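You operate a simulated robot arm through the tools that you are given. There is no shell and no other tool.

The job below is to be done with a simulated robot arm. You get a single attempt, and the scene is never put back.

## Task
Fit the blue cap on the blue drum with the press.
Fine: slide the plate out again and leave the drum on it.
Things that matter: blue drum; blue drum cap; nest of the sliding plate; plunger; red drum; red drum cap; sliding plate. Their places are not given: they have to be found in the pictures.

Only the result counts: the job must be done as asked and must still hold three seconds after the hand-in. Knocking over, shifting, dropping, spilling or breaking anything else fails it. Lids that push on must go on centred and level and be pressed home; caps that screw on are set level and turned clockwise until they are tight.

## Robot
A 7-joint arm with a two-finger parallel gripper, fixed in place. Base frame: the origin is on the floor under the middle of its stand, x ahead of it, y to its left, z up. Readings come in mm, degrees, newtons and seconds.
With the tool pointing down near the work surface it reaches from about 440 to 900 mm from the base axis. Its first joint turns from -17.0 to 126.0 degrees. Payload 1.57 kg.
The TCP is the grasp point between the finger pads, 30 mm short of the fingertips. In the tool frame z runs along the fingers and y along their closing line. The gripper opens to 80 mm. The fingers are 17 mm wide and 12 mm thick; the gripper's body (40 by 82 mm) begins 80 mm behind the TCP.
Orientation is that of the tool frame in the base frame, as a unit quaternion [x, y, z, w]. With the fingers straight down and closing along the base's y, the tool's x points along the base's -x, its y along +y and its z along -z.

## Interface
- The arm moves only by the tool step_arm. Its argument "plan" is a list that holds one entry, the list of rows, each a list of 7 numbers: the shift along the tool's x, y, z in units of 400 mm (1.0 is 400 mm), then the turn, a rotation vector about the tool's x, y, z in units of 45 degrees (1.0 is 45 degrees), then the closure in counts, from 0 (fully open) to 255 (shut). In form: [[[tx, ty, tz, ax, ay, az, fingers], ...]]. A call has 1 to 20 rows; each row is the pose to reach, as a shift and turn from the pose commanded when the call began, along the tool's axes at that moment. A call with a number of a shift or a turn outside -1 to 1 is refused whole. Rows are played at 5 a second. More than 50 mm and 8.6 degrees between two rows, or a gripper value outside its range, and nothing of the call is played. A pose out of reach is approached as far as the arm can. The call stops where the force on the tool passes 40 N (or 10 N more than at its start, if that is more) or the arm is blocked; 0.2 s more then pass. The fingers move at their own pace (about 45 mm/s each) and stop on an object; they squeeze with about 35 N. The grip force told is the motor's: it shows also when the fingers shut on nothing. Time passes only in rows, and 0.2 s behind the last, so rows that repeat a pose let the fingers close. It gives the time, the measured TCP pose, the force on the tool (base axes), the opening and the grip force at its end, in the units of the frame above (readings bear some noise), with the torque about the TCP (base axes, N m) and any sound that the robot's microphone picked up.
- Cameras (640 x 400 px; columns grow to the right, rows downward): "scene" is fixed at [57.6, -502.7, 1381.3]; the picture's right is [-0.55, -0.84, 0.00], its down [-0.64, 0.42, -0.64] and it looks along [0.54, -0.35, -0.76] (base axes); focal length 214 px, centre (320, 200). "wrist" rides on the gripper at [72, -7, -122] in the tool frame; the picture's right is [0.09, 1.00, 0.00], its down [-0.84, 0.08, -0.54] and it looks along [-0.54, 0.05, 0.84] (tool axes); focal length 238 px, centre (320, 200).
- snapshot(camera): a new picture of that camera. The clock stands still meanwhile.
- lift_body(by): slides the trunk up (or, below 0, down) by that many mm; the arm rides with it, the base frame stays. It gives what a move gives, with no picture.
- pixel_to_xyz(camera, pixels): there is no depth. For up to 12 entries [column, row, z] of the newest picture of that camera ("zoom" is the newest enlarged one), the place [x, y] in the base frame at which the ray of that pixel passes the height z, good to about 2 mm, but the place of the scene camera against the robot may be out by one fixed shift of up to 18 mm in any direction. The clock stands still meanwhile.
- enlarge(camera, box): a new picture of the part [left, top, right, bottom] of that camera's present view, enlarged. The clock stands still meanwhile.
- finish_job(): hands the job in; it is judged then, once.

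Leave the gripper open and the arm clear of the work at the hand-in unless told otherwise.

The tools are called by a JSON object that holds its "method" and its "body". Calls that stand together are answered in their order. step_arm: Moves the arm, as the interface text tells. Its arguments: {"type":"object","properties":{"plan":{"type":"array","items":{"type":"array","items":{"type":"array","items":{"type":"number"}}}}},"required":["plan"]} The other tools are called the same way: lift_body (by) moves the trunk up or down; snapshot (camera) takes a picture; pixel_to_xyz (camera, pixels) gives the place at which the rays of pixels pass given heights; enlarge (camera, box) takes an enlarged picture of a part of a camera's view; finish_job () hands the job in.

At the start:

```text
time_s: 0.0
tcp_pos: [708.1, -36.1, 1224.3]
ee_rot: [0.0, 1.0, 0.0, -0.001]
wrist_force: [0.5, -0.6, -0.5]
torque: [0.02, -0.01, 0.02]
finger_gap: 80.2
grip_force: 0.2
trunk travel left (down, up): [-675.0, 115.0]
```

scene: 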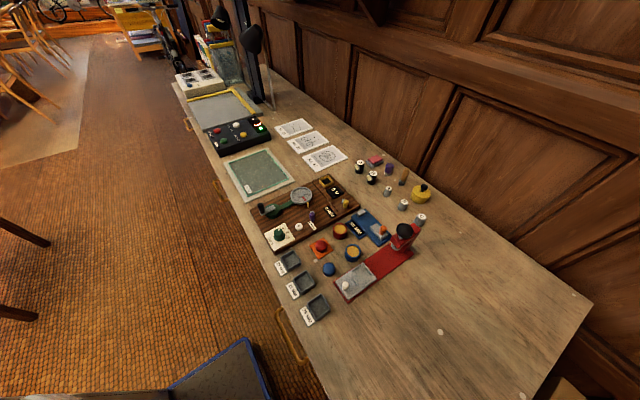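
wrist: 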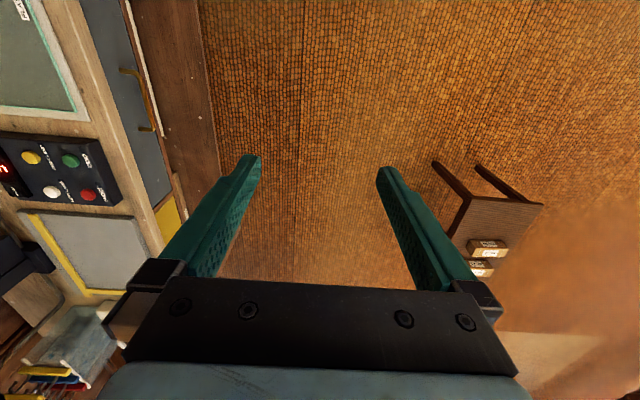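

I see a bench with a red press around pixel (385,260) and several small items to its left. I'll enlarge that part of the scene to identify the drums, caps and press.

{"method": "enlarge", "body": {"camera": "scene", "box": [300, 190, 460, 310]}}

{"method": "enlarge", "body": {"camera": "scene", "box": [240, 140, 440, 330]}}

```text
3.33 times, centred on (380, 250) of scene
```

zoom: 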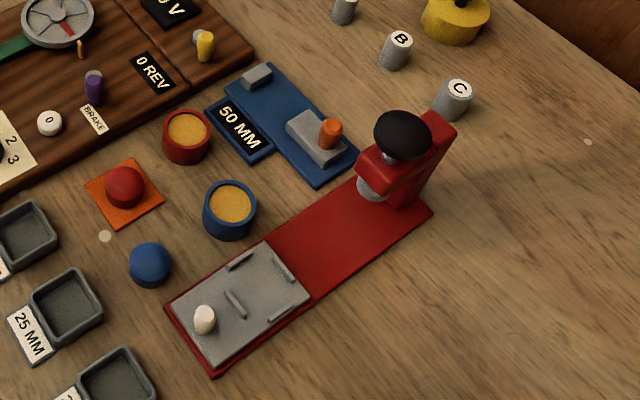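

```text
2.11 times, centred on (340, 235) of scene
```

zoom: 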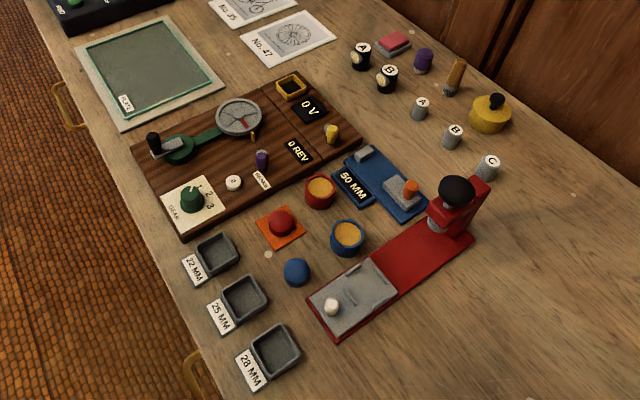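

The first enlargement shows the blue drum near scene (353,253), the blue cap near (329,269), and the plate with four nest bars near (355,280). The white handle is near (345,286) and the black plunger knob near (404,231). I'll project these at several heights to estimate where the bench is.

{"method": "pixel_to_xyz", "body": {"camera": "scene", "pixels": [[353, 253, 700], [353, 253, 800], [353, 253, 900], [329, 269, 800], [355, 280, 800], [345, 286, 800], [404, 231, 800], [340, 231, 800], [320, 246, 800], [200, 115, 800], [590, 305, 800], [327, 398, 800]]}}

```text
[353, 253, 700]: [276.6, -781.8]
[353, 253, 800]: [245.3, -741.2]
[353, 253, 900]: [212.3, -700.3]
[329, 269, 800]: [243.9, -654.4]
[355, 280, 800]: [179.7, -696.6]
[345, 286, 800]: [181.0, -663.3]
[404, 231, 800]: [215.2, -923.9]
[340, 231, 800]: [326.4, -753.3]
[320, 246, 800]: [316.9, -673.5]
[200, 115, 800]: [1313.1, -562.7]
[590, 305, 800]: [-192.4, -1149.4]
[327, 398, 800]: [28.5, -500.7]
```

At z=800 the items sit near x≈250, y≈-740, so the bench lies to the arm's -y side. I'll swing the arm high up in an arc towards it, turning the tool along with the arm, to look from the wrist camera.

{"method": "step_arm", "body": {"plan": [[[0.034, -0.1045, 0, 0, 0, 0.0778, 0], [0.0735, -0.206, 0, 0, 0, 0.1556, 0], [0.119, -0.303, 0, 0, 0, 0.2333, 0], [0.17, -0.396, 0, 0, 0, 0.3111, 0], [0.226, -0.484, 0, 0, 0, 0.3889, 0], [0.287, -0.567, 0, 0, 0, 0.4667, 0], [0.352, -0.645, 0, 0, 0, 0.5444, 0], [0.421, -0.717, 0, 0, 0, 0.6222, 0], [0.4935, -0.784, 0, 0, 0, 0.7, 0], [0.569, -0.845, 0, 0, 0, 0.7778, 0], [0.647, -0.9, 0, 0, 0, 0.8556, 0], [0.727, -0.949, 0, 0, 0, 0.9333, 0]]]}}

```text
time_s: 2.6
tcp_pos: [420.9, -413.6, 1222.4]
ee_rot: [0.359, 0.933, 0.0, 0.0]
wrist_force: [0.9, 0.8, 0.0]
torque: [-0.05, 0.01, -0.02]
finger_gap: 79.9
grip_force: 0.1
trunk travel left (down, up): [-675.0, 115.0]
```

The swing worked: the TCP is at (421,-414,1222), facing about -42°. I'll take a wrist picture from here.

{"method": "snapshot", "body": {"camera": "wrist"}}

{"method": "snapshot", "body": {"camera": "scene"}}

```text
taken
```

wrist: 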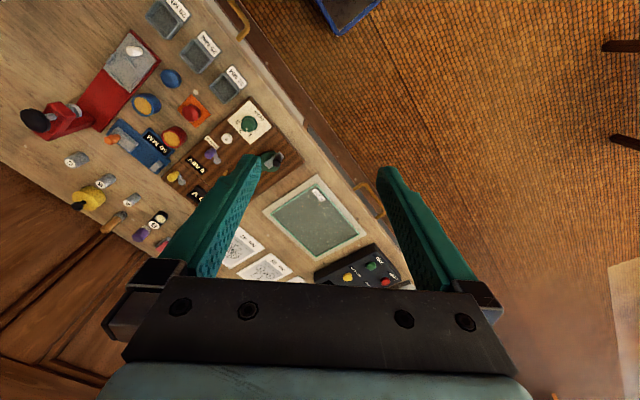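

```text
taken
```

scene: 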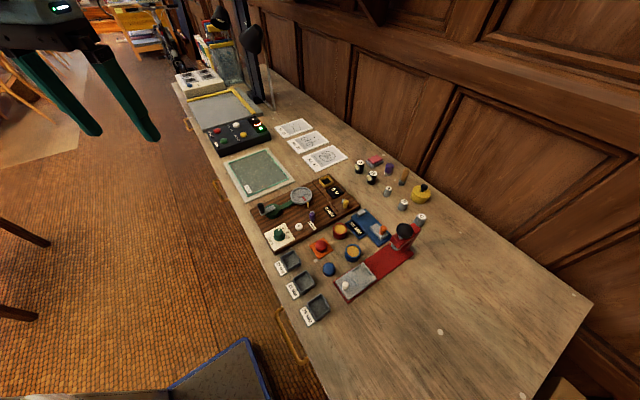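

Both views now show the bench. I'll project matching points (blue drum, blue cap, tray corners) from the wrist picture at several heights to find the bench height.

{"method": "pixel_to_xyz", "body": {"camera": "wrist", "pixels": [[147, 105, 700], [147, 105, 800], [147, 105, 900], [171, 79, 700], [171, 79, 800], [171, 79, 900], [262, 209, 700], [262, 209, 800], [262, 209, 900], [318, 175, 700], [318, 175, 800], [318, 175, 900]]}}

{"method": "pixel_to_xyz", "body": {"camera": "scene", "pixels": [[353, 253, 700], [353, 253, 800], [353, 253, 900], [329, 269, 700], [329, 269, 800], [329, 269, 900], [294, 181, 700], [294, 181, 800], [294, 181, 900], [248, 202, 700], [248, 202, 800], [248, 202, 900]]}}

```text
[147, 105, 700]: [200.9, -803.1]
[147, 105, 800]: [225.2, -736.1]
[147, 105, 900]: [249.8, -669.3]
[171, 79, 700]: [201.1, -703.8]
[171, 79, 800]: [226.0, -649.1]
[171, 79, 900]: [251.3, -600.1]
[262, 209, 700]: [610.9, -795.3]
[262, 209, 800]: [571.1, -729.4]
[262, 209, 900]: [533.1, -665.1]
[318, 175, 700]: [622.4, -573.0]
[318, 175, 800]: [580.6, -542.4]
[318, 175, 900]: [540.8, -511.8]
```

```text
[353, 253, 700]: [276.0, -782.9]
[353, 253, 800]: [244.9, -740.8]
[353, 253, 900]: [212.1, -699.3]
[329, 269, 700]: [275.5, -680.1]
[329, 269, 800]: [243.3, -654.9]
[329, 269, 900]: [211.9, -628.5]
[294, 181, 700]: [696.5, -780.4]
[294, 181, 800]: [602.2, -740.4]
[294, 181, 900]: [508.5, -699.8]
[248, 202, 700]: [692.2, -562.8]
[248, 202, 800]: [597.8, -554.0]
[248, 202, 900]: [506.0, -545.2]
```

The two views agree best for a bench height of about 800–840. Next I'll continue the arc to about (150,-486), facing about -77°, so the wrist camera looks straight at the press area.

{"method": "step_arm", "body": {"plan": [[[0.0322, -0.0868, 0, 0, 0, 0.0972, 0], [0.0693, -0.17, 0, 0, 0, 0.1944, 0], [0.1113, -0.2493, 0, 0, 0, 0.2917, 0], [0.1573, -0.3243, 0, 0, 0, 0.3889, 0], [0.2077, -0.3952, 0, 0, 0, 0.4861, 0], [0.2615, -0.4613, 0, 0, 0, 0.5833, 0], [0.3187, -0.5225, 0, 0, 0, 0.6806, 0], [0.3787, -0.5788, 0, 0, 0, 0.7778, 0]]]}}

{"method": "snapshot", "body": {"camera": "wrist"}}

```text
time_s: 4.4
tcp_pos: [149.4, -484.8, 1223.3]
ee_rot: [0.624, 0.782, -0.001, 0.001]
wrist_force: [-0.2, 0.9, -0.4]
torque: [0.01, -0.01, 0.01]
finger_gap: 80.1
grip_force: 0.0
trunk travel left (down, up): [-675.0, 115.0]
```

```text
taken
```

wrist: 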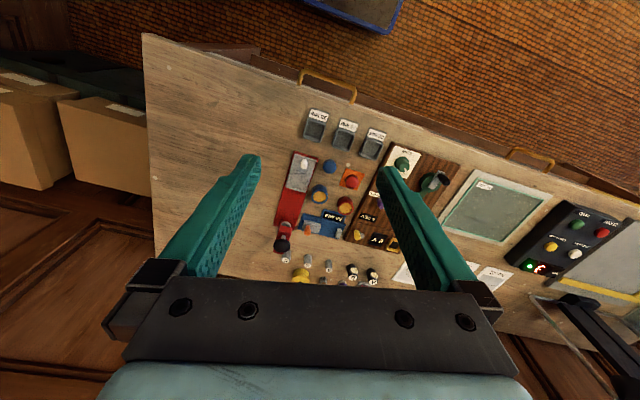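

The press area is now between the fingers at roughly (290–400, 150–250). I'll enlarge it, and lower the trunk by 200 mm for a closer view while still staying well above the bench.

{"method": "lift_body", "body": {"by": -200}}

{"method": "enlarge", "body": {"camera": "wrist", "box": [220, 60, 420, 260]}}

{"method": "snapshot", "body": {"camera": "wrist"}}

```text
time_s: 6.6
tcp_pos: [150.2, -484.7, 1025.1]
ee_rot: [0.623, 0.783, -0.001, 0.0]
wrist_force: [0.6, -0.7, 0.5]
torque: [0.03, 0.01, 0.0]
finger_gap: 80.1
grip_force: 0.1
trunk travel left (down, up): [-475.0, 315.0]
```

```text
2.00 times, centred on (320, 160) of wrist
```

zoom: 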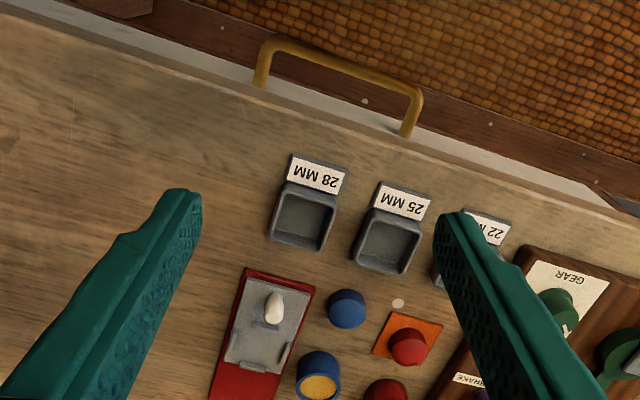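

```text
taken
```

wrist: 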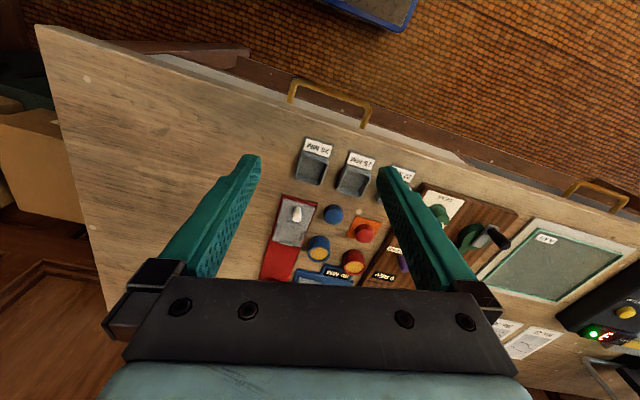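

I need an accurate bench height, so I'll use a sideways baseline. I'll shift 60 mm along tool -y and take a close-up, then go to +60 mm and take another.

{"method": "step_arm", "body": {"plan": [[[0, -0.075, 0, 0, 0, 0, 0], [0, -0.15, 0, 0, 0, 0, 0], [0, -0.15, 0, 0, 0, 0, 0]]]}}

{"method": "enlarge", "body": {"camera": "wrist", "box": [260, 120, 420, 280]}}

{"method": "pixel_to_xyz", "body": {"camera": "zoom", "pixels": [[320, 200, 700], [320, 200, 800], [320, 200, 900]]}}

```text
time_s: 7.4
tcp_pos: [93.5, -497.6, 1022.9]
ee_rot: [0.623, 0.783, 0.0, 0.0]
wrist_force: [-0.7, 0.6, 0.5]
torque: [0.0, 0.02, -0.03]
finger_gap: 80.0
grip_force: 0.0
trunk travel left (down, up): [-475.0, 315.0]
```

```text
2.50 times, centred on (340, 200) of wrist
```

zoom: 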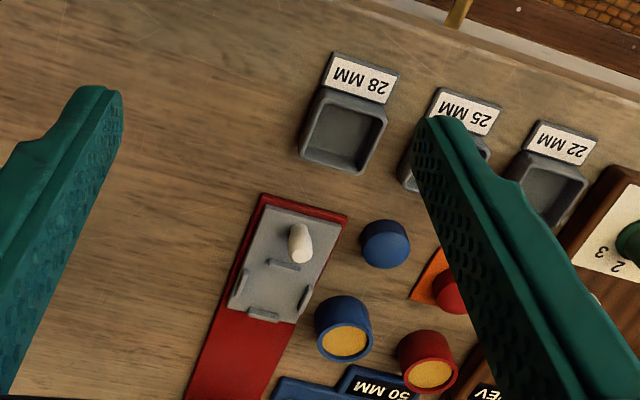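

```text
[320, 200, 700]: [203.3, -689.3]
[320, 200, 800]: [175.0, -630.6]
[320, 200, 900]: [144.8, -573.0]
```

Clear view of the plate with its handle and nest bars, the blue cap and the blue drum. I'll record rays for the key features here: plate red-base corners, cap, drum top, and the 28 MM label corner. Then I'll shift +120 mm.

{"method": "pixel_to_xyz", "body": {"camera": "zoom", "pixels": [[335, 52, 800], [335, 52, 850], [263, 194, 800], [263, 194, 850], [347, 217, 800], [347, 217, 850], [385, 238, 800], [385, 238, 850], [347, 342, 800], [347, 342, 850], [301, 233, 800], [301, 233, 850]]}}

{"method": "step_arm", "body": {"plan": [[[0, 0.1, 0, 0, 0, 0, 0], [0, 0.2, 0, 0, 0, 0, 0], [0, 0.3, 0, 0, 0, 0, 0], [0, 0.3, 0, 0, 0, 0, 0]]]}}

{"method": "enlarge", "body": {"camera": "wrist", "box": [200, 120, 360, 280]}}

```text
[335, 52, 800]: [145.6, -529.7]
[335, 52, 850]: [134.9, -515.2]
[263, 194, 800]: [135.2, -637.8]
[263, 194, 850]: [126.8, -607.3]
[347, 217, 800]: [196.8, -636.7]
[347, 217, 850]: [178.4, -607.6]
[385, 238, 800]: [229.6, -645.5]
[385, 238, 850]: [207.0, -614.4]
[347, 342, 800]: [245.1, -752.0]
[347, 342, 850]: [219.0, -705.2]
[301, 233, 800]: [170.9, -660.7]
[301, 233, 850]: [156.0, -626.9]
```

```text
time_s: 8.4
tcp_pos: [211.2, -470.1, 1023.7]
ee_rot: [0.622, 0.783, 0.001, 0.001]
wrist_force: [0.1, 0.0, 0.2]
torque: [0.0, 0.01, 0.0]
finger_gap: 80.0
grip_force: 0.0
trunk travel left (down, up): [-475.0, 315.0]
```

```text
2.50 times, centred on (280, 200) of wrist
```

zoom: 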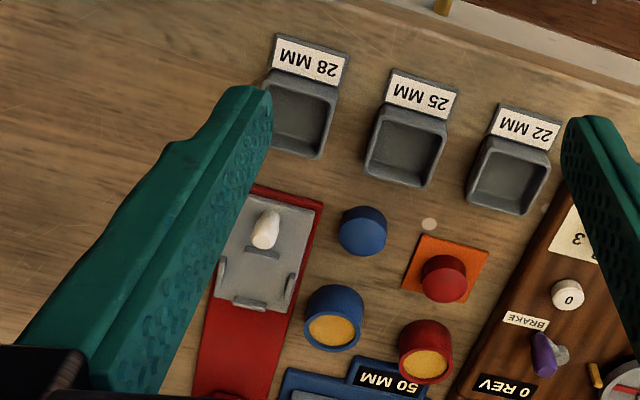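

Now I'll record the rays of the same features from this position, so I can intersect them.

{"method": "pixel_to_xyz", "body": {"camera": "zoom", "pixels": [[276, 33, 800], [276, 33, 850], [323, 202, 800], [323, 202, 850], [362, 224, 800], [362, 224, 850], [333, 331, 800], [333, 331, 850], [266, 217, 800], [266, 217, 850]]}}

```text
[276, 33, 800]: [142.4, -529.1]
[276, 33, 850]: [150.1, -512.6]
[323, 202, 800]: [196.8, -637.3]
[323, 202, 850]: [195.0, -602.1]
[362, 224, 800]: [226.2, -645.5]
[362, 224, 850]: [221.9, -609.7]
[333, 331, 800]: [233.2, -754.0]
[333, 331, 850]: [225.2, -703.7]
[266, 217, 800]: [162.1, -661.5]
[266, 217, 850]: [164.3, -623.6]
```

Intersecting the rays puts the bench at about z≈798. The drum top is at z≈833 near (228,-722), the cap near (225,-640), and the red base front corner near (197,-637). Next I want a side view of the press, so I'll move to about (-30,-750) while turning the camera to look along +x.

{"method": "step_arm", "body": {"plan": [[[-0.0546, -0.0744, 0, 0, 0, -0.0889, 0], [-0.1093, -0.1489, 0, 0, 0, -0.1778, 0], [-0.1639, -0.2233, 0, 0, 0, -0.2667, 0], [-0.2185, -0.2977, 0, 0, 0, -0.3556, 0], [-0.2732, -0.3722, 0, 0, 0, -0.4444, 0], [-0.3278, -0.4466, 0, 0, 0, -0.5333, 0], [-0.3824, -0.521, 0, 0, 0, -0.6222, 0], [-0.437, -0.5954, 0, 0, 0, -0.7111, 0], [-0.4917, -0.6699, 0, 0, 0, -0.8, 0], [-0.5463, -0.7443, 0, 0, 0, -0.8889, 0]]]}}

{"method": "snapshot", "body": {"camera": "wrist"}}

```text
time_s: 10.6
tcp_pos: [-31.0, -752.4, 1024.6]
ee_rot: [0.317, 0.948, 0.001, 0.0]
wrist_force: [0.7, 0.7, 0.5]
torque: [-0.05, 0.03, 0.0]
finger_gap: 80.2
grip_force: 0.2
trunk travel left (down, up): [-475.0, 315.0]
```

```text
taken
```

wrist: 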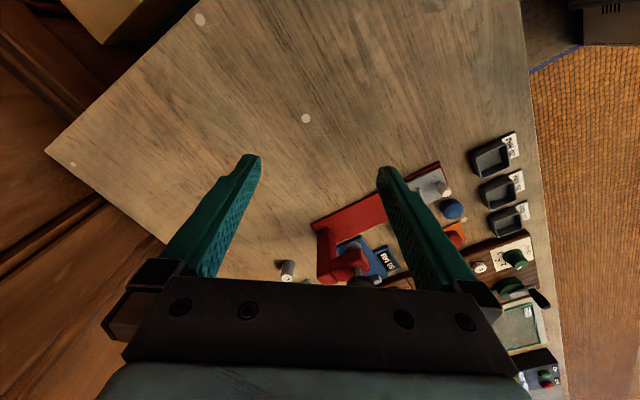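

The press is partly hidden by the right finger. I'll turn the view further towards +x and shift back a little, then tilt the tool so the press sits in the gap between the fingers.

{"method": "step_arm", "body": {"plan": [[[0.011, -0.0475, 0, 0, 0, -0.15, 0], [0.022, -0.095, 0, 0, 0, -0.3, 0], [0.033, -0.1425, 0, 0, 0, -0.45, 0], [0.0445, -0.19, 0, 0, 0, -0.6, 0]]]}}

{"method": "step_arm", "body": {"plan": [[[0, 0, 0, 0, -0.15, 0, 0], [0, 0, 0, 0, -0.3, 0, 0], [0, 0, 0, 0, -0.45, 0, 0], [0, 0, 0, 0, -0.55, 0, 0]]]}}

{"method": "snapshot", "body": {"camera": "wrist"}}

```text
time_s: 11.6
tcp_pos: [-121.4, -759.7, 996.8]
ee_rot: [0.085, 0.996, 0.0, 0.0]
wrist_force: [3.1, 0.1, 0.5]
torque: [0.08, 0.17, -0.03]
finger_gap: 80.0
grip_force: 0.1
out of reach, approached as far as the arm can: row 2, 3, 4
trunk travel left (down, up): [-475.0, 315.0]
```

```text
time_s: 12.6
tcp_pos: [-116.4, -754.5, 976.3]
ee_rot: [0.086, 0.977, -0.018, 0.195]
wrist_force: [-0.6, -0.2, 0.2]
torque: [0.03, 0.0, 0.0]
finger_gap: 80.1
grip_force: 0.0
out of reach, approached as far as the arm can: row 1, 2, 3, 4
trunk travel left (down, up): [-475.0, 315.0]
```

```text
taken
```

wrist: 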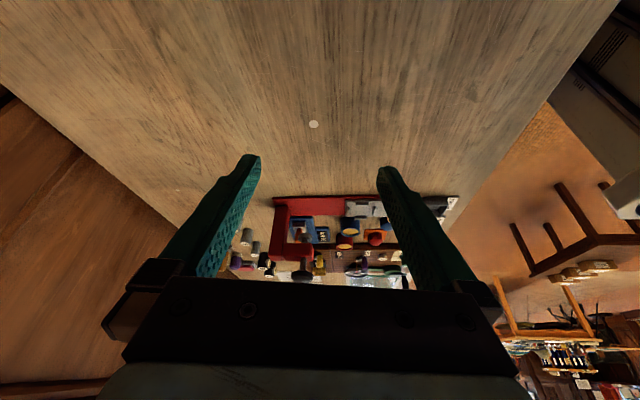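

The reach ended a bit short, at (-116,-755,976), but the press is visible side-on between the fingers. I'll enlarge it.

{"method": "enlarge", "body": {"camera": "wrist", "box": [260, 180, 400, 290]}}

```text
3.64 times, centred on (330, 235) of wrist
```

zoom: 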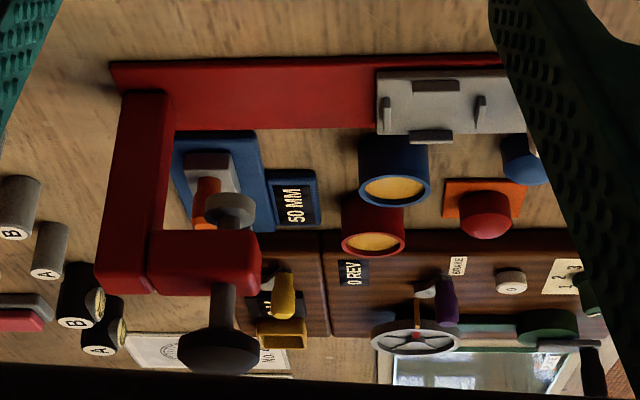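

This gives the press geometry: a base, a column at the -y end, and an overhanging arm with a grey plunger disc below it and a black knob above. I'll record rays for the knob, disc, base corners and nest bars.

{"method": "pixel_to_xyz", "body": {"camera": "zoom", "pixels": [[218, 350, 900], [218, 350, 950], [230, 210, 850], [230, 210, 900], [110, 62, 800], [375, 69, 805], [435, 85, 810], [431, 137, 810], [386, 114, 815], [480, 108, 815], [395, 190, 835], [395, 190, 830]]}}

```text
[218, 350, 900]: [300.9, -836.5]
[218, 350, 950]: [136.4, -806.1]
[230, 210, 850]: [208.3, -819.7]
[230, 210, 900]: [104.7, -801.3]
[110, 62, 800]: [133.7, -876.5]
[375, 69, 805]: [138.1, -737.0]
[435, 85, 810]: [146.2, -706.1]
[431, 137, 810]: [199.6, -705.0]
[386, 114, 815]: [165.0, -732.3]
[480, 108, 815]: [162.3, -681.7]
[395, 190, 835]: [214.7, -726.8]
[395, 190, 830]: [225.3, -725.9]
```

The press base runs parallel to y at x≈134–199. The plunger axis is near (166,-812), with the disc underside around z≈868 and the knob centre around z≈941. The nest centre is near (168,-707). I'll now undo the tilt and check the pose.

{"method": "step_arm", "body": {"plan": [[[0, 0, 0, 0, 0.15, 0, 0], [0, 0, 0, 0, 0.3, 0, 0], [0, 0, 0, 0, 0.45, 0, 0], [0, 0, 0, 0, 0.55, 0, 0]]]}}

```text
time_s: 13.6
tcp_pos: [-123.4, -765.6, 983.3]
ee_rot: [0.087, 0.996, 0.001, 0.0]
wrist_force: [-0.5, 0.1, 0.3]
torque: [-0.02, 0.04, 0.0]
finger_gap: 80.1
grip_force: 0.0
out of reach, approached as far as the arm can: row 1, 2, 3, 4
trunk travel left (down, up): [-475.0, 315.0]
```

That pose is still at the edge of reach. I'll move back towards +x and +y while turning the yaw to about -46°, then check where the arm really is.

{"method": "step_arm", "body": {"plan": [[[-0.05, 0.06, 0, 0, 0, 0.16, 0], [-0.1, 0.12, 0, 0, 0, 0.32, 0], [-0.15, 0.18, 0, 0, 0, 0.48, 0], [-0.2, 0.24, 0, 0, 0, 0.64, 0], [-0.252, 0.2985, 0, 0, 0, 0.8, 0], [-0.252, 0.2985, 0, 0, 0, 0.8, 0]]]}}

```text
time_s: 15.0
tcp_pos: [-4.9, -666.5, 984.6]
ee_rot: [0.392, 0.92, 0.0, 0.0]
wrist_force: [0.0, -0.5, -0.2]
torque: [0.03, 0.02, 0.01]
finger_gap: 79.9
grip_force: 0.0
out of reach, approached as far as the arm can: row 1, 2
trunk travel left (down, up): [-475.0, 315.0]
```

The commanded pose follows the reached one: (-5,-666,985), yaw about -46°. I'll now go above the drum/cap area at about (215,-690), yaw -77°, for a close look from above.

{"method": "step_arm", "body": {"plan": [[[-0.0707, 0.0593, 0, 0, 0, 0.115, 0], [-0.1413, 0.1185, 0, 0, 0, 0.23, 0], [-0.212, 0.1778, 0, 0, 0, 0.345, 0], [-0.2827, 0.237, 0, 0, 0, 0.46, 0], [-0.3533, 0.2963, 0, 0, 0, 0.575, 0], [-0.424, 0.3556, 0, 0, 0, 0.689, 0], [-0.424, 0.3556, 0, 0, 0, 0.689, 0]]]}}

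{"method": "snapshot", "body": {"camera": "wrist"}}

```text
time_s: 16.6
tcp_pos: [212.6, -686.5, 981.4]
ee_rot: [0.624, 0.781, 0.0, 0.0]
wrist_force: [-1.2, 0.0, 0.3]
torque: [-0.01, 0.02, 0.02]
finger_gap: 80.1
grip_force: 0.1
trunk travel left (down, up): [-475.0, 315.0]
```

```text
taken
```

wrist: 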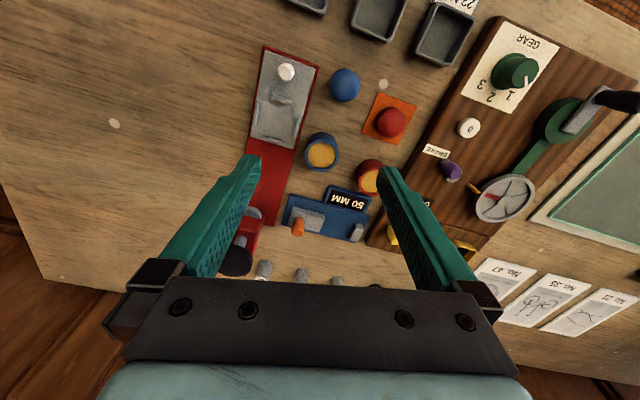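

{"method": "enlarge", "body": {"camera": "wrist", "box": [240, 30, 420, 240]}}

{"method": "enlarge", "body": {"camera": "wrist", "box": [280, 120, 380, 190]}}

{"method": "enlarge", "body": {"camera": "wrist", "box": [240, 40, 340, 150]}}

```text
1.90 times, centred on (330, 135) of wrist
```

zoom: 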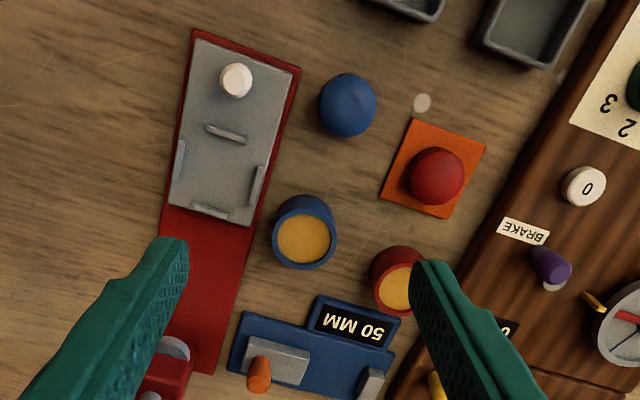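

```text
5.71 times, centred on (330, 155) of wrist
```

zoom: 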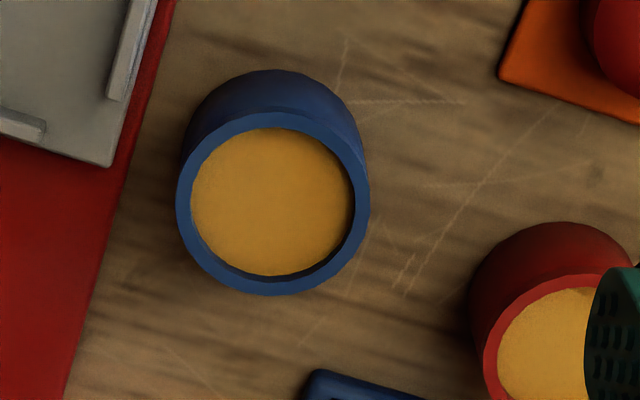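

```text
3.64 times, centred on (290, 95) of wrist
```

zoom: 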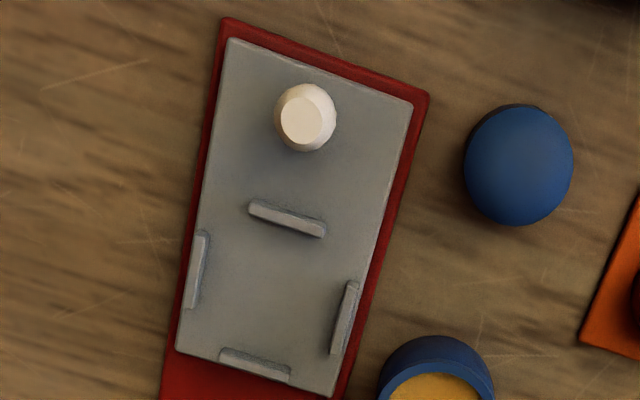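

Very clear view. In the last enlargement the four nest bars are at (288,218), (195,270), (344,318) and (255,365), the handle is at (306,118), and the cap is at (518,165). I'll project these.

{"method": "pixel_to_xyz", "body": {"camera": "zoom", "pixels": [[288, 218, 812], [195, 270, 812], [344, 318, 812], [255, 365, 812], [306, 118, 830], [228, 40, 806], [413, 103, 806], [333, 396, 806], [176, 349, 806], [518, 165, 812], [220, 18, 802], [428, 93, 802]]}}

{"method": "enlarge", "body": {"camera": "wrist", "box": [280, 120, 380, 190]}}

{"method": "pixel_to_xyz", "body": {"camera": "zoom", "pixels": [[273, 202, 833], [176, 202, 833], [370, 202, 833], [273, 113, 833], [273, 295, 833], [273, 70, 798], [182, 160, 798], [366, 160, 798], [305, 395, 805], [470, 290, 833], [190, 202, 833], [354, 202, 833]]}}

```text
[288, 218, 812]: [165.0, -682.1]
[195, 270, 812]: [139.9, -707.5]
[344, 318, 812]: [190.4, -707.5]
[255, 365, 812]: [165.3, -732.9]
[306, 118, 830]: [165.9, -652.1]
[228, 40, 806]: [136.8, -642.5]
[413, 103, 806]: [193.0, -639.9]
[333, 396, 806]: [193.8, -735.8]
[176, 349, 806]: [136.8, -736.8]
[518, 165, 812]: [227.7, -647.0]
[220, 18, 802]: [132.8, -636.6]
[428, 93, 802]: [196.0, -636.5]
```

```text
5.71 times, centred on (330, 155) of wrist
```

zoom: 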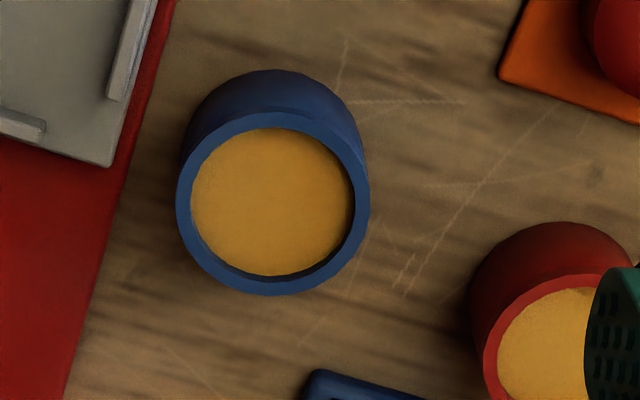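

```text
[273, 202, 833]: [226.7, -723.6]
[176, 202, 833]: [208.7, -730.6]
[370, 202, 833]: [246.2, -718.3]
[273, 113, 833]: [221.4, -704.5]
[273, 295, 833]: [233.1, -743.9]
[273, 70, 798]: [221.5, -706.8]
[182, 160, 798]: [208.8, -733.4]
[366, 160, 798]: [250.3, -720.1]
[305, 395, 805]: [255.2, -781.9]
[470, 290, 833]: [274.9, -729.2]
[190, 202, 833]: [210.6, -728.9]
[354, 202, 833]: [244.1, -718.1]
```

The nest centre comes out at (165.1,-707.5), with bars at ±25 mm. The drum is about 40 mm across, centred near (226.7,-724), and the cap is near (227.5,-647). I'll approach over the drum with the fingers closing along the 45° diagonal, so they clear the nest bars. First I'll hover at z=900 and check alignment.

{"method": "step_arm", "body": {"plan": [[[-0.0198, 0.0027, 0.04, 0, 0, -0.143, 0], [-0.0395, 0.0055, 0.08, 0, 0, -0.286, 0], [-0.0593, 0.0082, 0.12, 0, 0, -0.43, 0], [-0.079, 0.011, 0.16, 0, 0, -0.573, 0], [-0.0988, 0.0137, 0.2, 0, 0, -0.716, 0], [-0.0988, 0.0137, 0.2, 0, 0, -0.716, 0]]]}}

{"method": "snapshot", "body": {"camera": "wrist"}}

```text
time_s: 18.0
tcp_pos: [230.9, -725.6, 902.4]
ee_rot: [0.38, 0.925, 0.0, 0.0]
wrist_force: [1.2, 0.3, 0.9]
torque: [-0.01, 0.03, 0.02]
finger_gap: 79.9
grip_force: 0.1
trunk travel left (down, up): [-475.0, 315.0]
```

```text
taken
```

wrist: 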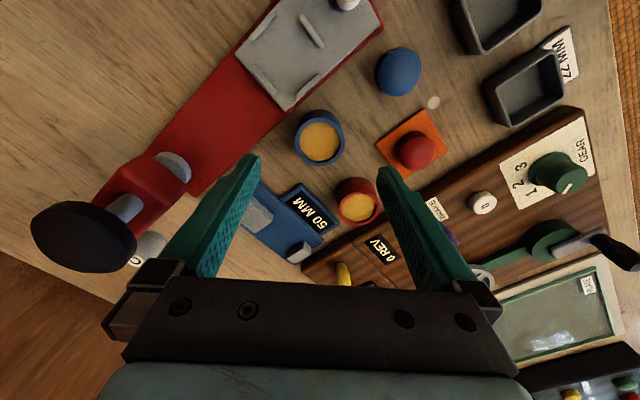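

The drum sits between the fingers near pixel (320,141). I'll enlarge it, get precise coordinates from this closer view, and take repeated pose readings to gauge the noise.

{"method": "enlarge", "body": {"camera": "wrist", "box": [280, 90, 360, 190]}}

{"method": "step_arm", "body": {"plan": [[[0, 0, 0, 0, 0, 0, 0]]]}}

{"method": "step_arm", "body": {"plan": [[[0, 0, 0, 0, 0, 0, 0]]]}}

{"method": "step_arm", "body": {"plan": [[[0, 0, 0, 0, 0, 0, 0]]]}}

```text
4.00 times, centred on (320, 140) of wrist
```

zoom: 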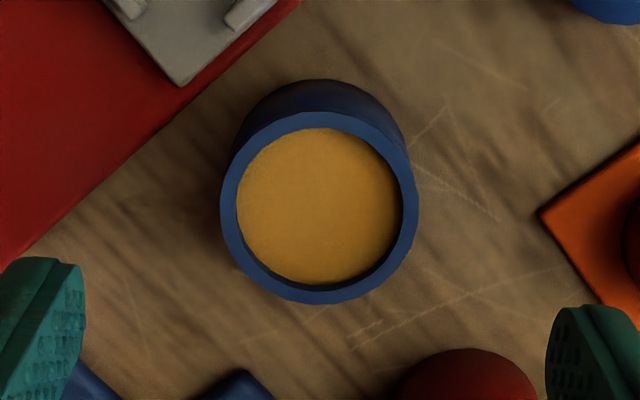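

```text
time_s: 18.4
tcp_pos: [231.0, -726.5, 902.2]
ee_rot: [0.382, 0.924, 0.0, 0.0]
wrist_force: [0.8, -0.6, 0.2]
torque: [-0.01, -0.02, 0.02]
finger_gap: 79.9
grip_force: 0.0
trunk travel left (down, up): [-475.0, 315.0]
```

```text
time_s: 18.8
tcp_pos: [230.7, -726.9, 901.6]
ee_rot: [0.381, 0.925, 0.001, 0.0]
wrist_force: [0.1, -0.4, 0.1]
torque: [0.03, 0.03, 0.02]
finger_gap: 79.9
grip_force: 0.2
trunk travel left (down, up): [-475.0, 315.0]
```

```text
time_s: 19.2
tcp_pos: [230.8, -727.7, 903.2]
ee_rot: [0.381, 0.924, 0.0, 0.0]
wrist_force: [-0.1, 0.2, 0.0]
torque: [-0.02, -0.01, 0.05]
finger_gap: 80.0
grip_force: 0.1
trunk travel left (down, up): [-475.0, 315.0]
```

Noise is about 1 mm, and the mean TCP is (230.8,-726.7,902.4). In the zoom the drum's rim spans columns 220–418 and rows 112–304, centre (319,208). I'll project that, the rim edges and the plate corner.

{"method": "pixel_to_xyz", "body": {"camera": "zoom", "pixels": [[319, 208, 830], [319, 208, 835], [220, 208, 833], [418, 208, 833], [319, 112, 833], [319, 304, 833], [319, 79, 798], [232, 170, 798], [408, 165, 798], [181, 86, 806]]}}

{"method": "enlarge", "body": {"camera": "wrist", "box": [360, 30, 440, 110]}}

{"method": "pixel_to_xyz", "body": {"camera": "zoom", "pixels": [[320, 200, 798], [320, 200, 810], [320, 200, 815]]}}

```text
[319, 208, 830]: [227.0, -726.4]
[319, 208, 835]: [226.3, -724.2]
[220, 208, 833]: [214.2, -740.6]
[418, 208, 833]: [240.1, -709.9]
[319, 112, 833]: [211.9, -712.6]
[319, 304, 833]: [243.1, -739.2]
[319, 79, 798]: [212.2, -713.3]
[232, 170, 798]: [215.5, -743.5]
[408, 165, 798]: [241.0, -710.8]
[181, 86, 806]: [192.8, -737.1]
```

```text
5.00 times, centred on (400, 70) of wrist
```

zoom: 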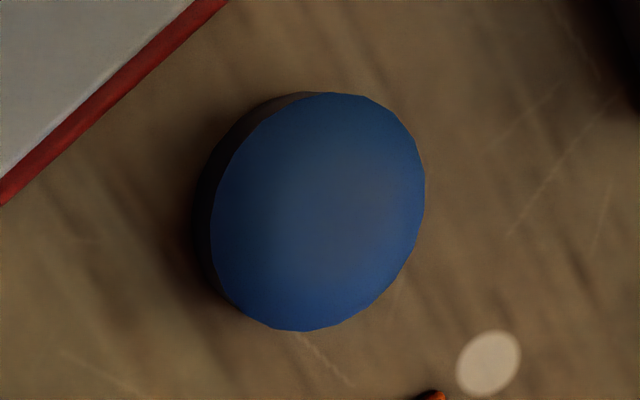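

```text
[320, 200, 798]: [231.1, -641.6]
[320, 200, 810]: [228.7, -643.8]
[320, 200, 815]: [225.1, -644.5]
```

The drum centre averages (227.3,-725.6), and its diameter is about 40.5 mm. Before descending I'll check clearance to the red cap and red drum with a fresh snapshot and projection.

{"method": "snapshot", "body": {"camera": "wrist"}}

{"method": "pixel_to_xyz", "body": {"camera": "wrist", "pixels": [[415, 150, 812], [357, 205, 833], [320, 142, 833], [399, 71, 812], [335, 195, 833], [396, 157, 805]]}}

```text
taken
```

wrist: 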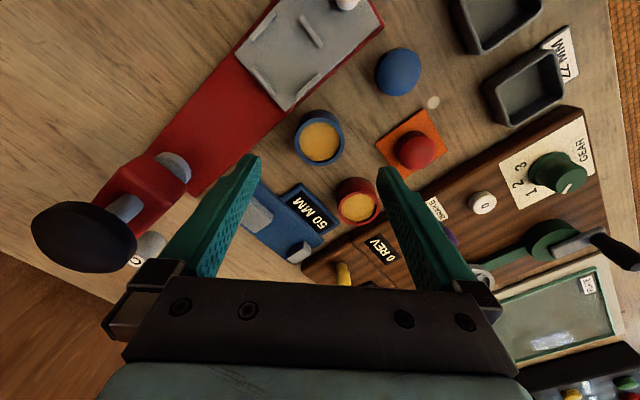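

```text
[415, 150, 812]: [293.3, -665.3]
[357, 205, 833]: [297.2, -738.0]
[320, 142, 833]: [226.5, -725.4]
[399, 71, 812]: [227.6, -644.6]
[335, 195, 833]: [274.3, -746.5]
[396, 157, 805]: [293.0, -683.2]
```

The red cap at (293,-665) and the red drum at (295,-740) are well clear. I'll preset the opening to about 56 mm, centre on (227,-725.5), and descend to TCP z≈846, which puts the fingertips near z≈816 beside the drum's upper half.

{"method": "step_arm", "body": {"plan": [[[0.01, -0.0045, 0, 0, 0, 0, 77], [0.01, -0.0045, 0.03, 0, 0, 0, 77], [0.01, -0.0045, 0.07, 0, 0, 0, 77], [0.01, -0.0045, 0.1, 0, 0, 0, 77], [0.01, -0.0045, 0.1, 0, 0, 0, 77]]]}}

{"method": "snapshot", "body": {"camera": "wrist"}}

```text
time_s: 20.4
tcp_pos: [226.8, -724.7, 863.5]
ee_rot: [0.381, 0.925, 0.0, 0.0]
wrist_force: [0.8, -0.6, 0.2]
torque: [0.04, 0.0, -0.01]
finger_gap: 55.7
grip_force: 0.1
trunk travel left (down, up): [-475.0, 315.0]
```

```text
taken
```

wrist: 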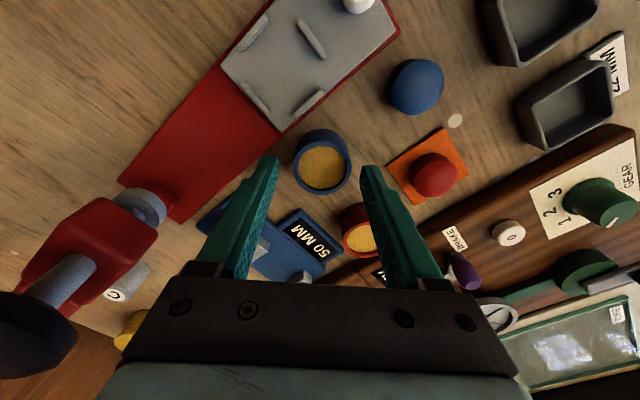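

The drum is centred between the fingertips at about column 321. I'll descend the last 17 mm and close on it.

{"method": "step_arm", "body": {"plan": [[[0, 0, 0.02, 0, 0, 0, 77], [0, 0, 0.043, 0, 0, 0, 77], [0, 0, 0.043, 0, 0, 0, 77], [0, 0, 0.043, 0, 0, 0, 160], [0, 0, 0.043, 0, 0, 0, 160], [0, 0, 0.043, 0, 0, 0, 160], [0, 0, 0.043, 0, 0, 0, 160]]]}}

{"method": "snapshot", "body": {"camera": "wrist"}}

```text
time_s: 22.0
tcp_pos: [227.1, -725.4, 846.1]
ee_rot: [0.381, 0.925, 0.0, 0.0]
wrist_force: [-0.2, 1.0, -0.7]
torque: [-0.01, -0.01, -0.01]
finger_gap: 43.0
grip_force: 35.4
trunk travel left (down, up): [-475.0, 315.0]
```

```text
taken
```

wrist: 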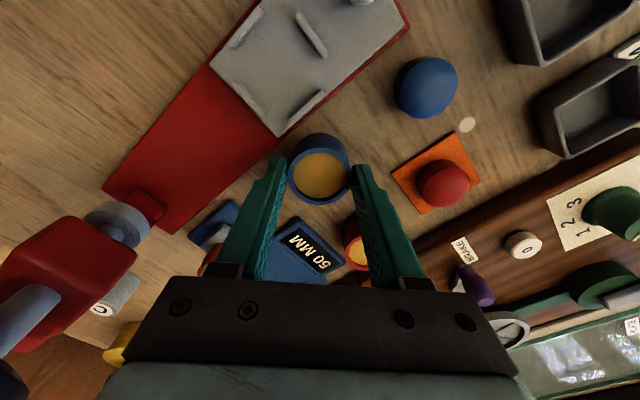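

The drum is gripped with a gap of 43.0 mm and a force of 35 N. I'll enlarge to check how the fingers hold it.

{"method": "enlarge", "body": {"camera": "wrist", "box": [260, 110, 380, 220]}}

```text
3.64 times, centred on (320, 165) of wrist
```

zoom: 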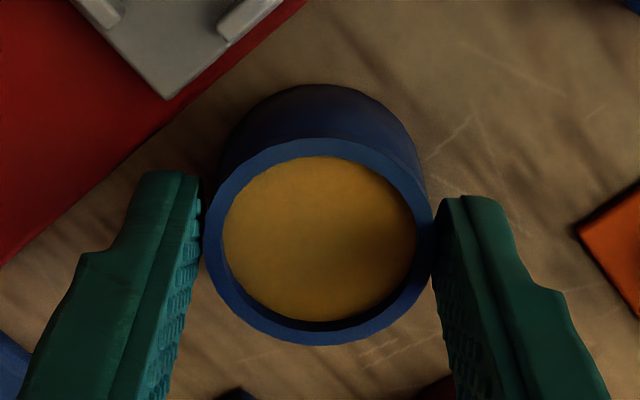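

The grip looks sound. I'll project the rim edges in this view to learn the drum's offset from the TCP for a precise placement.

{"method": "pixel_to_xyz", "body": {"camera": "zoom", "pixels": [[203, 240, 833], [433, 240, 833], [318, 137, 833], [318, 345, 833], [318, 241, 833], [318, 241, 833], [318, 241, 833], [167, 99, 806], [203, 240, 838], [433, 240, 838], [318, 137, 838], [318, 345, 838]]}}

```text
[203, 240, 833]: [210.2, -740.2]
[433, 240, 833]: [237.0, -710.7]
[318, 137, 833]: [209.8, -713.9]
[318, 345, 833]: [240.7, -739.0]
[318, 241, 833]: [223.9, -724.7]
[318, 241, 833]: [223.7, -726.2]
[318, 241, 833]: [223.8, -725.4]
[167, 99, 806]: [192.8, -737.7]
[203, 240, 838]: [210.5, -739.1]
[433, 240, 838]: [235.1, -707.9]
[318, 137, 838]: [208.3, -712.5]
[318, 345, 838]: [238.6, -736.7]
```

The drum offset from the TCP is within about 2 mm. The nest bars are visible in the same wrist view at the upper middle, so I'll enlarge that to measure the nest centre with the same camera bias.

{"method": "enlarge", "body": {"camera": "wrist", "box": [200, 0, 400, 140]}}

```text
2.86 times, centred on (300, 70) of wrist
```

zoom: 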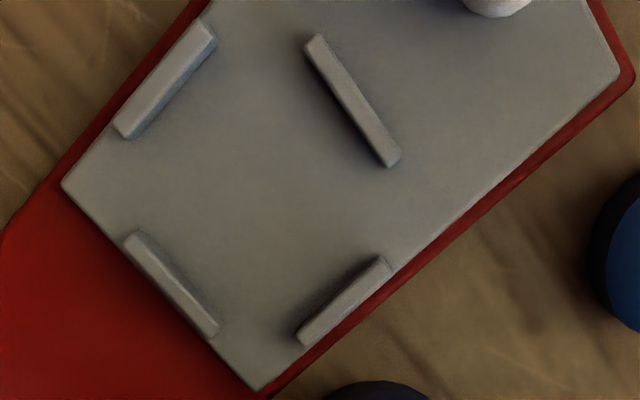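

I'll project the four bar-top centres (165,78), (353,100), (173,284) and (341,300), along with the plate corner.

{"method": "pixel_to_xyz", "body": {"camera": "zoom", "pixels": [[165, 78, 812], [353, 100, 812], [173, 284, 812], [341, 300, 812], [165, 78, 812], [353, 100, 812], [173, 284, 812], [341, 300, 812], [258, 390, 806], [62, 183, 806], [618, 73, 806]]}}

```text
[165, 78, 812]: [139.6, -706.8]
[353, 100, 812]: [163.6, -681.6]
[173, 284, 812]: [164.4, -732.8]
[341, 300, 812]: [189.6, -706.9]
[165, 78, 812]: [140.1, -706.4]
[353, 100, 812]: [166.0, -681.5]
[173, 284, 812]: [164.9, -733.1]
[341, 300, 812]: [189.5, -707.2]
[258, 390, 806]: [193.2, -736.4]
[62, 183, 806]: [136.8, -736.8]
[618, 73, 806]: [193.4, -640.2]
```

The nest centre from this view is (164.8,-707.2), consistent with before. I'll lift the drum 40 mm straight up and carry it by (-61,+18.8) mm to hover above the nest.

{"method": "step_arm", "body": {"plan": [[[0, 0, -0.03, 0, 0, 0, 160], [0, 0, -0.07, 0, 0, 0, 160], [0, 0, -0.1, 0, 0, 0, 160], [0.035, -0.0185, -0.1, 0, 0, 0, 160], [0.07, -0.037, -0.1, 0, 0, 0, 160], [0.105, -0.0555, -0.1, 0, 0, 0, 160], [0.1413, -0.0742, -0.1, 0, 0, 0, 160], [0.1413, -0.0742, -0.1, 0, 0, 0, 160], [0.1413, -0.0742, -0.1, 0, 0, 0, 160]]]}}

{"method": "snapshot", "body": {"camera": "wrist"}}

```text
time_s: 24.0
tcp_pos: [165.5, -707.8, 885.5]
ee_rot: [0.381, 0.925, 0.0, 0.0]
wrist_force: [0.2, -0.7, -0.5]
torque: [-0.02, -0.03, -0.02]
finger_gap: 29.6
grip_force: 0.1
trunk travel left (down, up): [-475.0, 315.0]
```

```text
taken
```

wrist: 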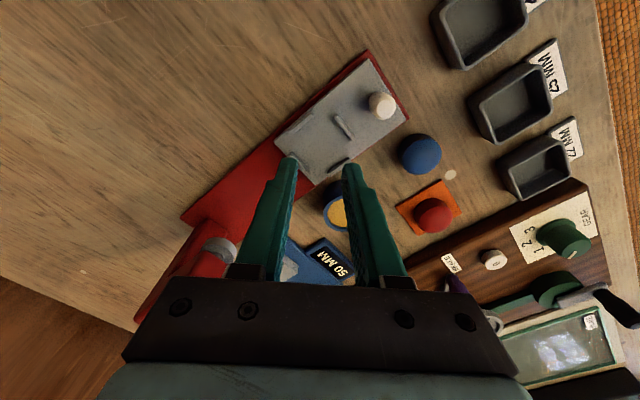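

The gap now reads 29.6 mm with no grip force, so the drum slipped out of the fingers. I'll look at where it is now.

{"method": "enlarge", "body": {"camera": "wrist", "box": [290, 150, 390, 250]}}

{"method": "enlarge", "body": {"camera": "scene", "box": [310, 210, 420, 300]}}

```text
4.00 times, centred on (340, 200) of wrist
```

zoom: 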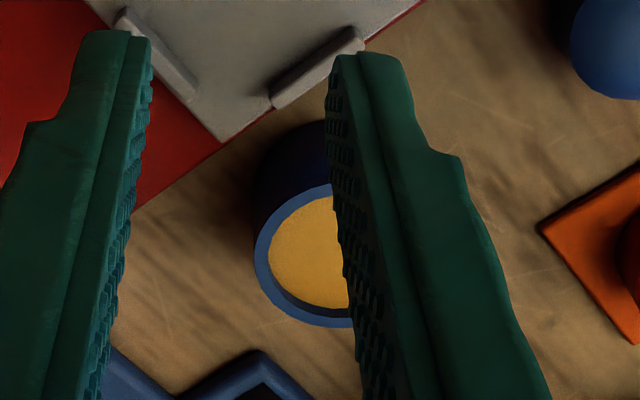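

```text
4.44 times, centred on (365, 255) of scene
```

zoom: 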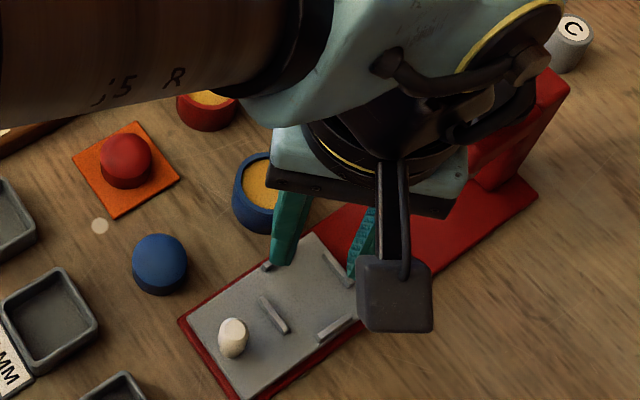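

The drum is still standing upright near its original place, so only the fingertips slid off its top edge. I need a lower grip. I'll open to 56 mm, go back above the drum, and re-measure.

{"method": "step_arm", "body": {"plan": [[[0, 0, 0, 0, 0, 0, 77], [-0.035, 0.0185, 0, 0, 0, 0, 77], [-0.07, 0.037, 0, 0, 0, 0, 77], [-0.105, 0.0555, 0, 0, 0, 0, 77], [-0.1413, 0.0742, 0, 0, 0, 0, 77], [-0.1413, 0.0742, 0, 0, 0, 0, 77]]]}}

{"method": "enlarge", "body": {"camera": "wrist", "box": [260, 100, 380, 210]}}

```text
time_s: 25.4
tcp_pos: [225.8, -727.0, 884.7]
ee_rot: [0.381, 0.925, 0.0, 0.0]
wrist_force: [0.5, 0.0, 0.3]
torque: [-0.01, -0.01, -0.02]
finger_gap: 55.7
grip_force: 0.1
trunk travel left (down, up): [-475.0, 315.0]
```

```text
3.64 times, centred on (320, 155) of wrist
```

zoom: 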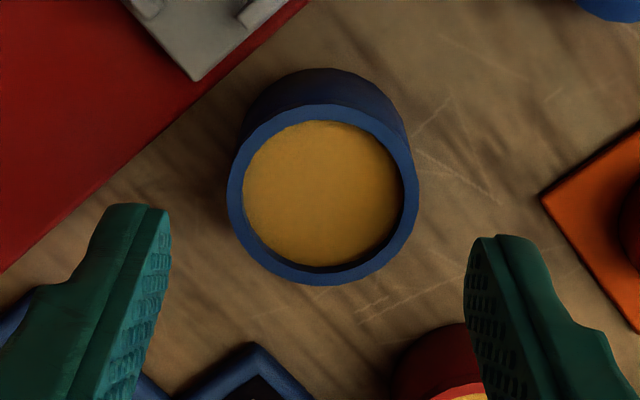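

The drum is centred in the gripper's view. Its size suggests the true rim height may be nearer z≈823, which would explain the slip. I'll descend to TCP z≈836 with fingertips at 806, watch the force, and look again before closing.

{"method": "step_arm", "body": {"plan": [[[0, 0, 0.04, 0, 0, 0, 77], [0, 0, 0.08, 0, 0, 0, 77], [0, 0, 0.11, 0, 0, 0, 77], [0, 0, 0.122, 0, 0, 0, 77], [0, 0, 0.122, 0, 0, 0, 77]]]}}

{"method": "enlarge", "body": {"camera": "wrist", "box": [240, 100, 400, 240]}}

```text
time_s: 26.6
tcp_pos: [225.5, -725.3, 838.7]
ee_rot: [0.381, 0.924, 0.0, 0.0]
wrist_force: [0.6, -0.9, -0.1]
torque: [0.0, -0.01, 0.02]
finger_gap: 55.8
grip_force: 0.0
trunk travel left (down, up): [-475.0, 315.0]
```

```text
2.86 times, centred on (320, 170) of wrist
```

zoom: 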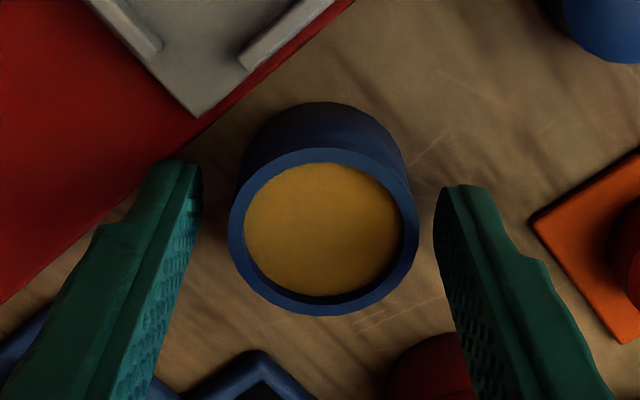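

The fit of rim size and row now agrees with a rim at z≈825 and a bench at ≈799, so the earlier grip overlapped only about 9 mm. I'll go down 4 mm more, close, then lift 12 mm and check that the grip holds.

{"method": "step_arm", "body": {"plan": [[[0, 0, 0.01, 0, 0, 0, 77], [0, 0, 0.01, 0, 0, 0, 77], [0, 0, 0.01, 0, 0, 0, 200], [0, 0, 0.01, 0, 0, 0, 200], [0, 0, 0.01, 0, 0, 0, 200], [0, 0, 0.01, 0, 0, 0, 200], [0, 0, 0.01, 0, 0, 0, 200]]]}}

{"method": "step_arm", "body": {"plan": [[[0, 0, -0.01, 0, 0, 0, 200], [0, 0, -0.02, 0, 0, 0, 200], [0, 0, -0.03, 0, 0, 0, 200], [0, 0, -0.03, 0, 0, 0, 200]]]}}

{"method": "snapshot", "body": {"camera": "wrist"}}

```text
time_s: 28.2
tcp_pos: [225.6, -726.6, 834.9]
ee_rot: [0.382, 0.924, -0.001, 0.0]
wrist_force: [-10.5, -11.0, 20.8]
torque: [-0.54, 0.64, 0.06]
finger_gap: 43.0
grip_force: 34.9
trunk travel left (down, up): [-475.0, 315.0]
```

```text
time_s: 29.2
tcp_pos: [227.2, -725.5, 845.5]
ee_rot: [0.382, 0.924, 0.0, 0.0]
wrist_force: [-1.1, 1.0, -2.2]
torque: [-0.01, -0.01, 0.03]
finger_gap: 42.8
grip_force: 35.5
trunk travel left (down, up): [-475.0, 315.0]
```

```text
taken
```

wrist: 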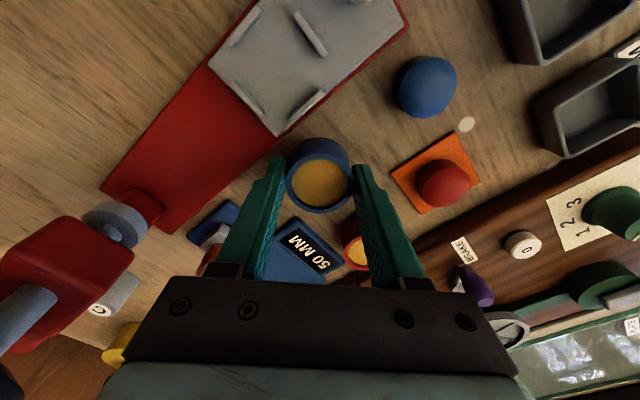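

After the lift the gap is still 42.8 mm at 35 N, and the tool feels about 2 N of weight, so the drum seems held. I'll verify in an enlarged view.

{"method": "enlarge", "body": {"camera": "wrist", "box": [240, 100, 400, 240]}}

{"method": "enlarge", "body": {"camera": "scene", "box": [310, 210, 420, 300]}}

```text
2.86 times, centred on (320, 170) of wrist
```

zoom: 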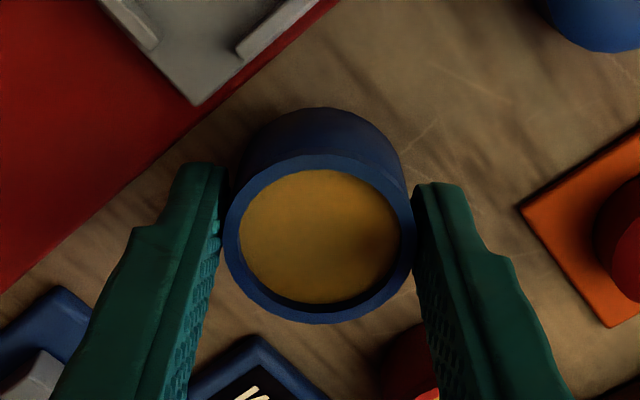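

```text
4.44 times, centred on (365, 255) of scene
```

zoom: 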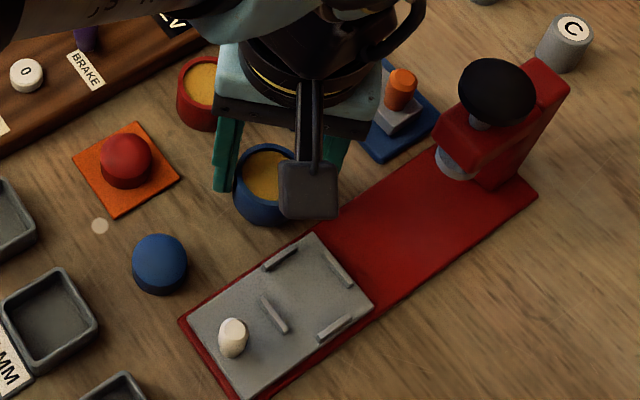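

The rim looks as large as before the lift, so the drum has risen with the gripper. I'll lift 20 mm more, slowly, and check the hold again.

{"method": "step_arm", "body": {"plan": [[[0, 0, -0.0125, 0, 0, 0, 200], [0, 0, -0.025, 0, 0, 0, 200], [0, 0, -0.0375, 0, 0, 0, 200], [0, 0, -0.05, 0, 0, 0, 200], [0, 0, -0.05, 0, 0, 0, 200]]]}}

{"method": "enlarge", "body": {"camera": "wrist", "box": [240, 100, 400, 240]}}

```text
time_s: 30.4
tcp_pos: [225.3, -725.5, 864.7]
ee_rot: [0.381, 0.925, 0.001, 0.0]
wrist_force: [0.1, 0.1, -1.3]
torque: [0.02, 0.01, 0.0]
finger_gap: 43.1
grip_force: 35.2
trunk travel left (down, up): [-475.0, 315.0]
```

```text
2.86 times, centred on (320, 170) of wrist
```

zoom: 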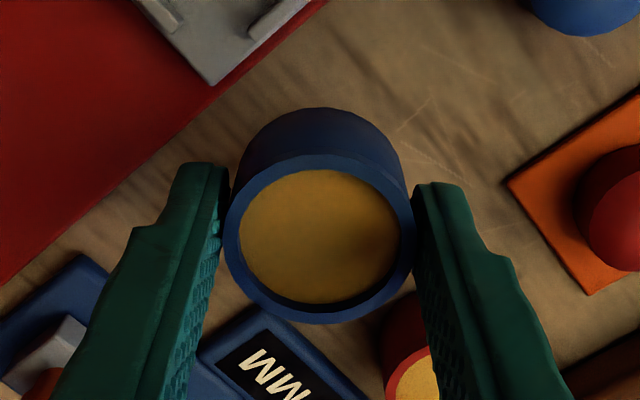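

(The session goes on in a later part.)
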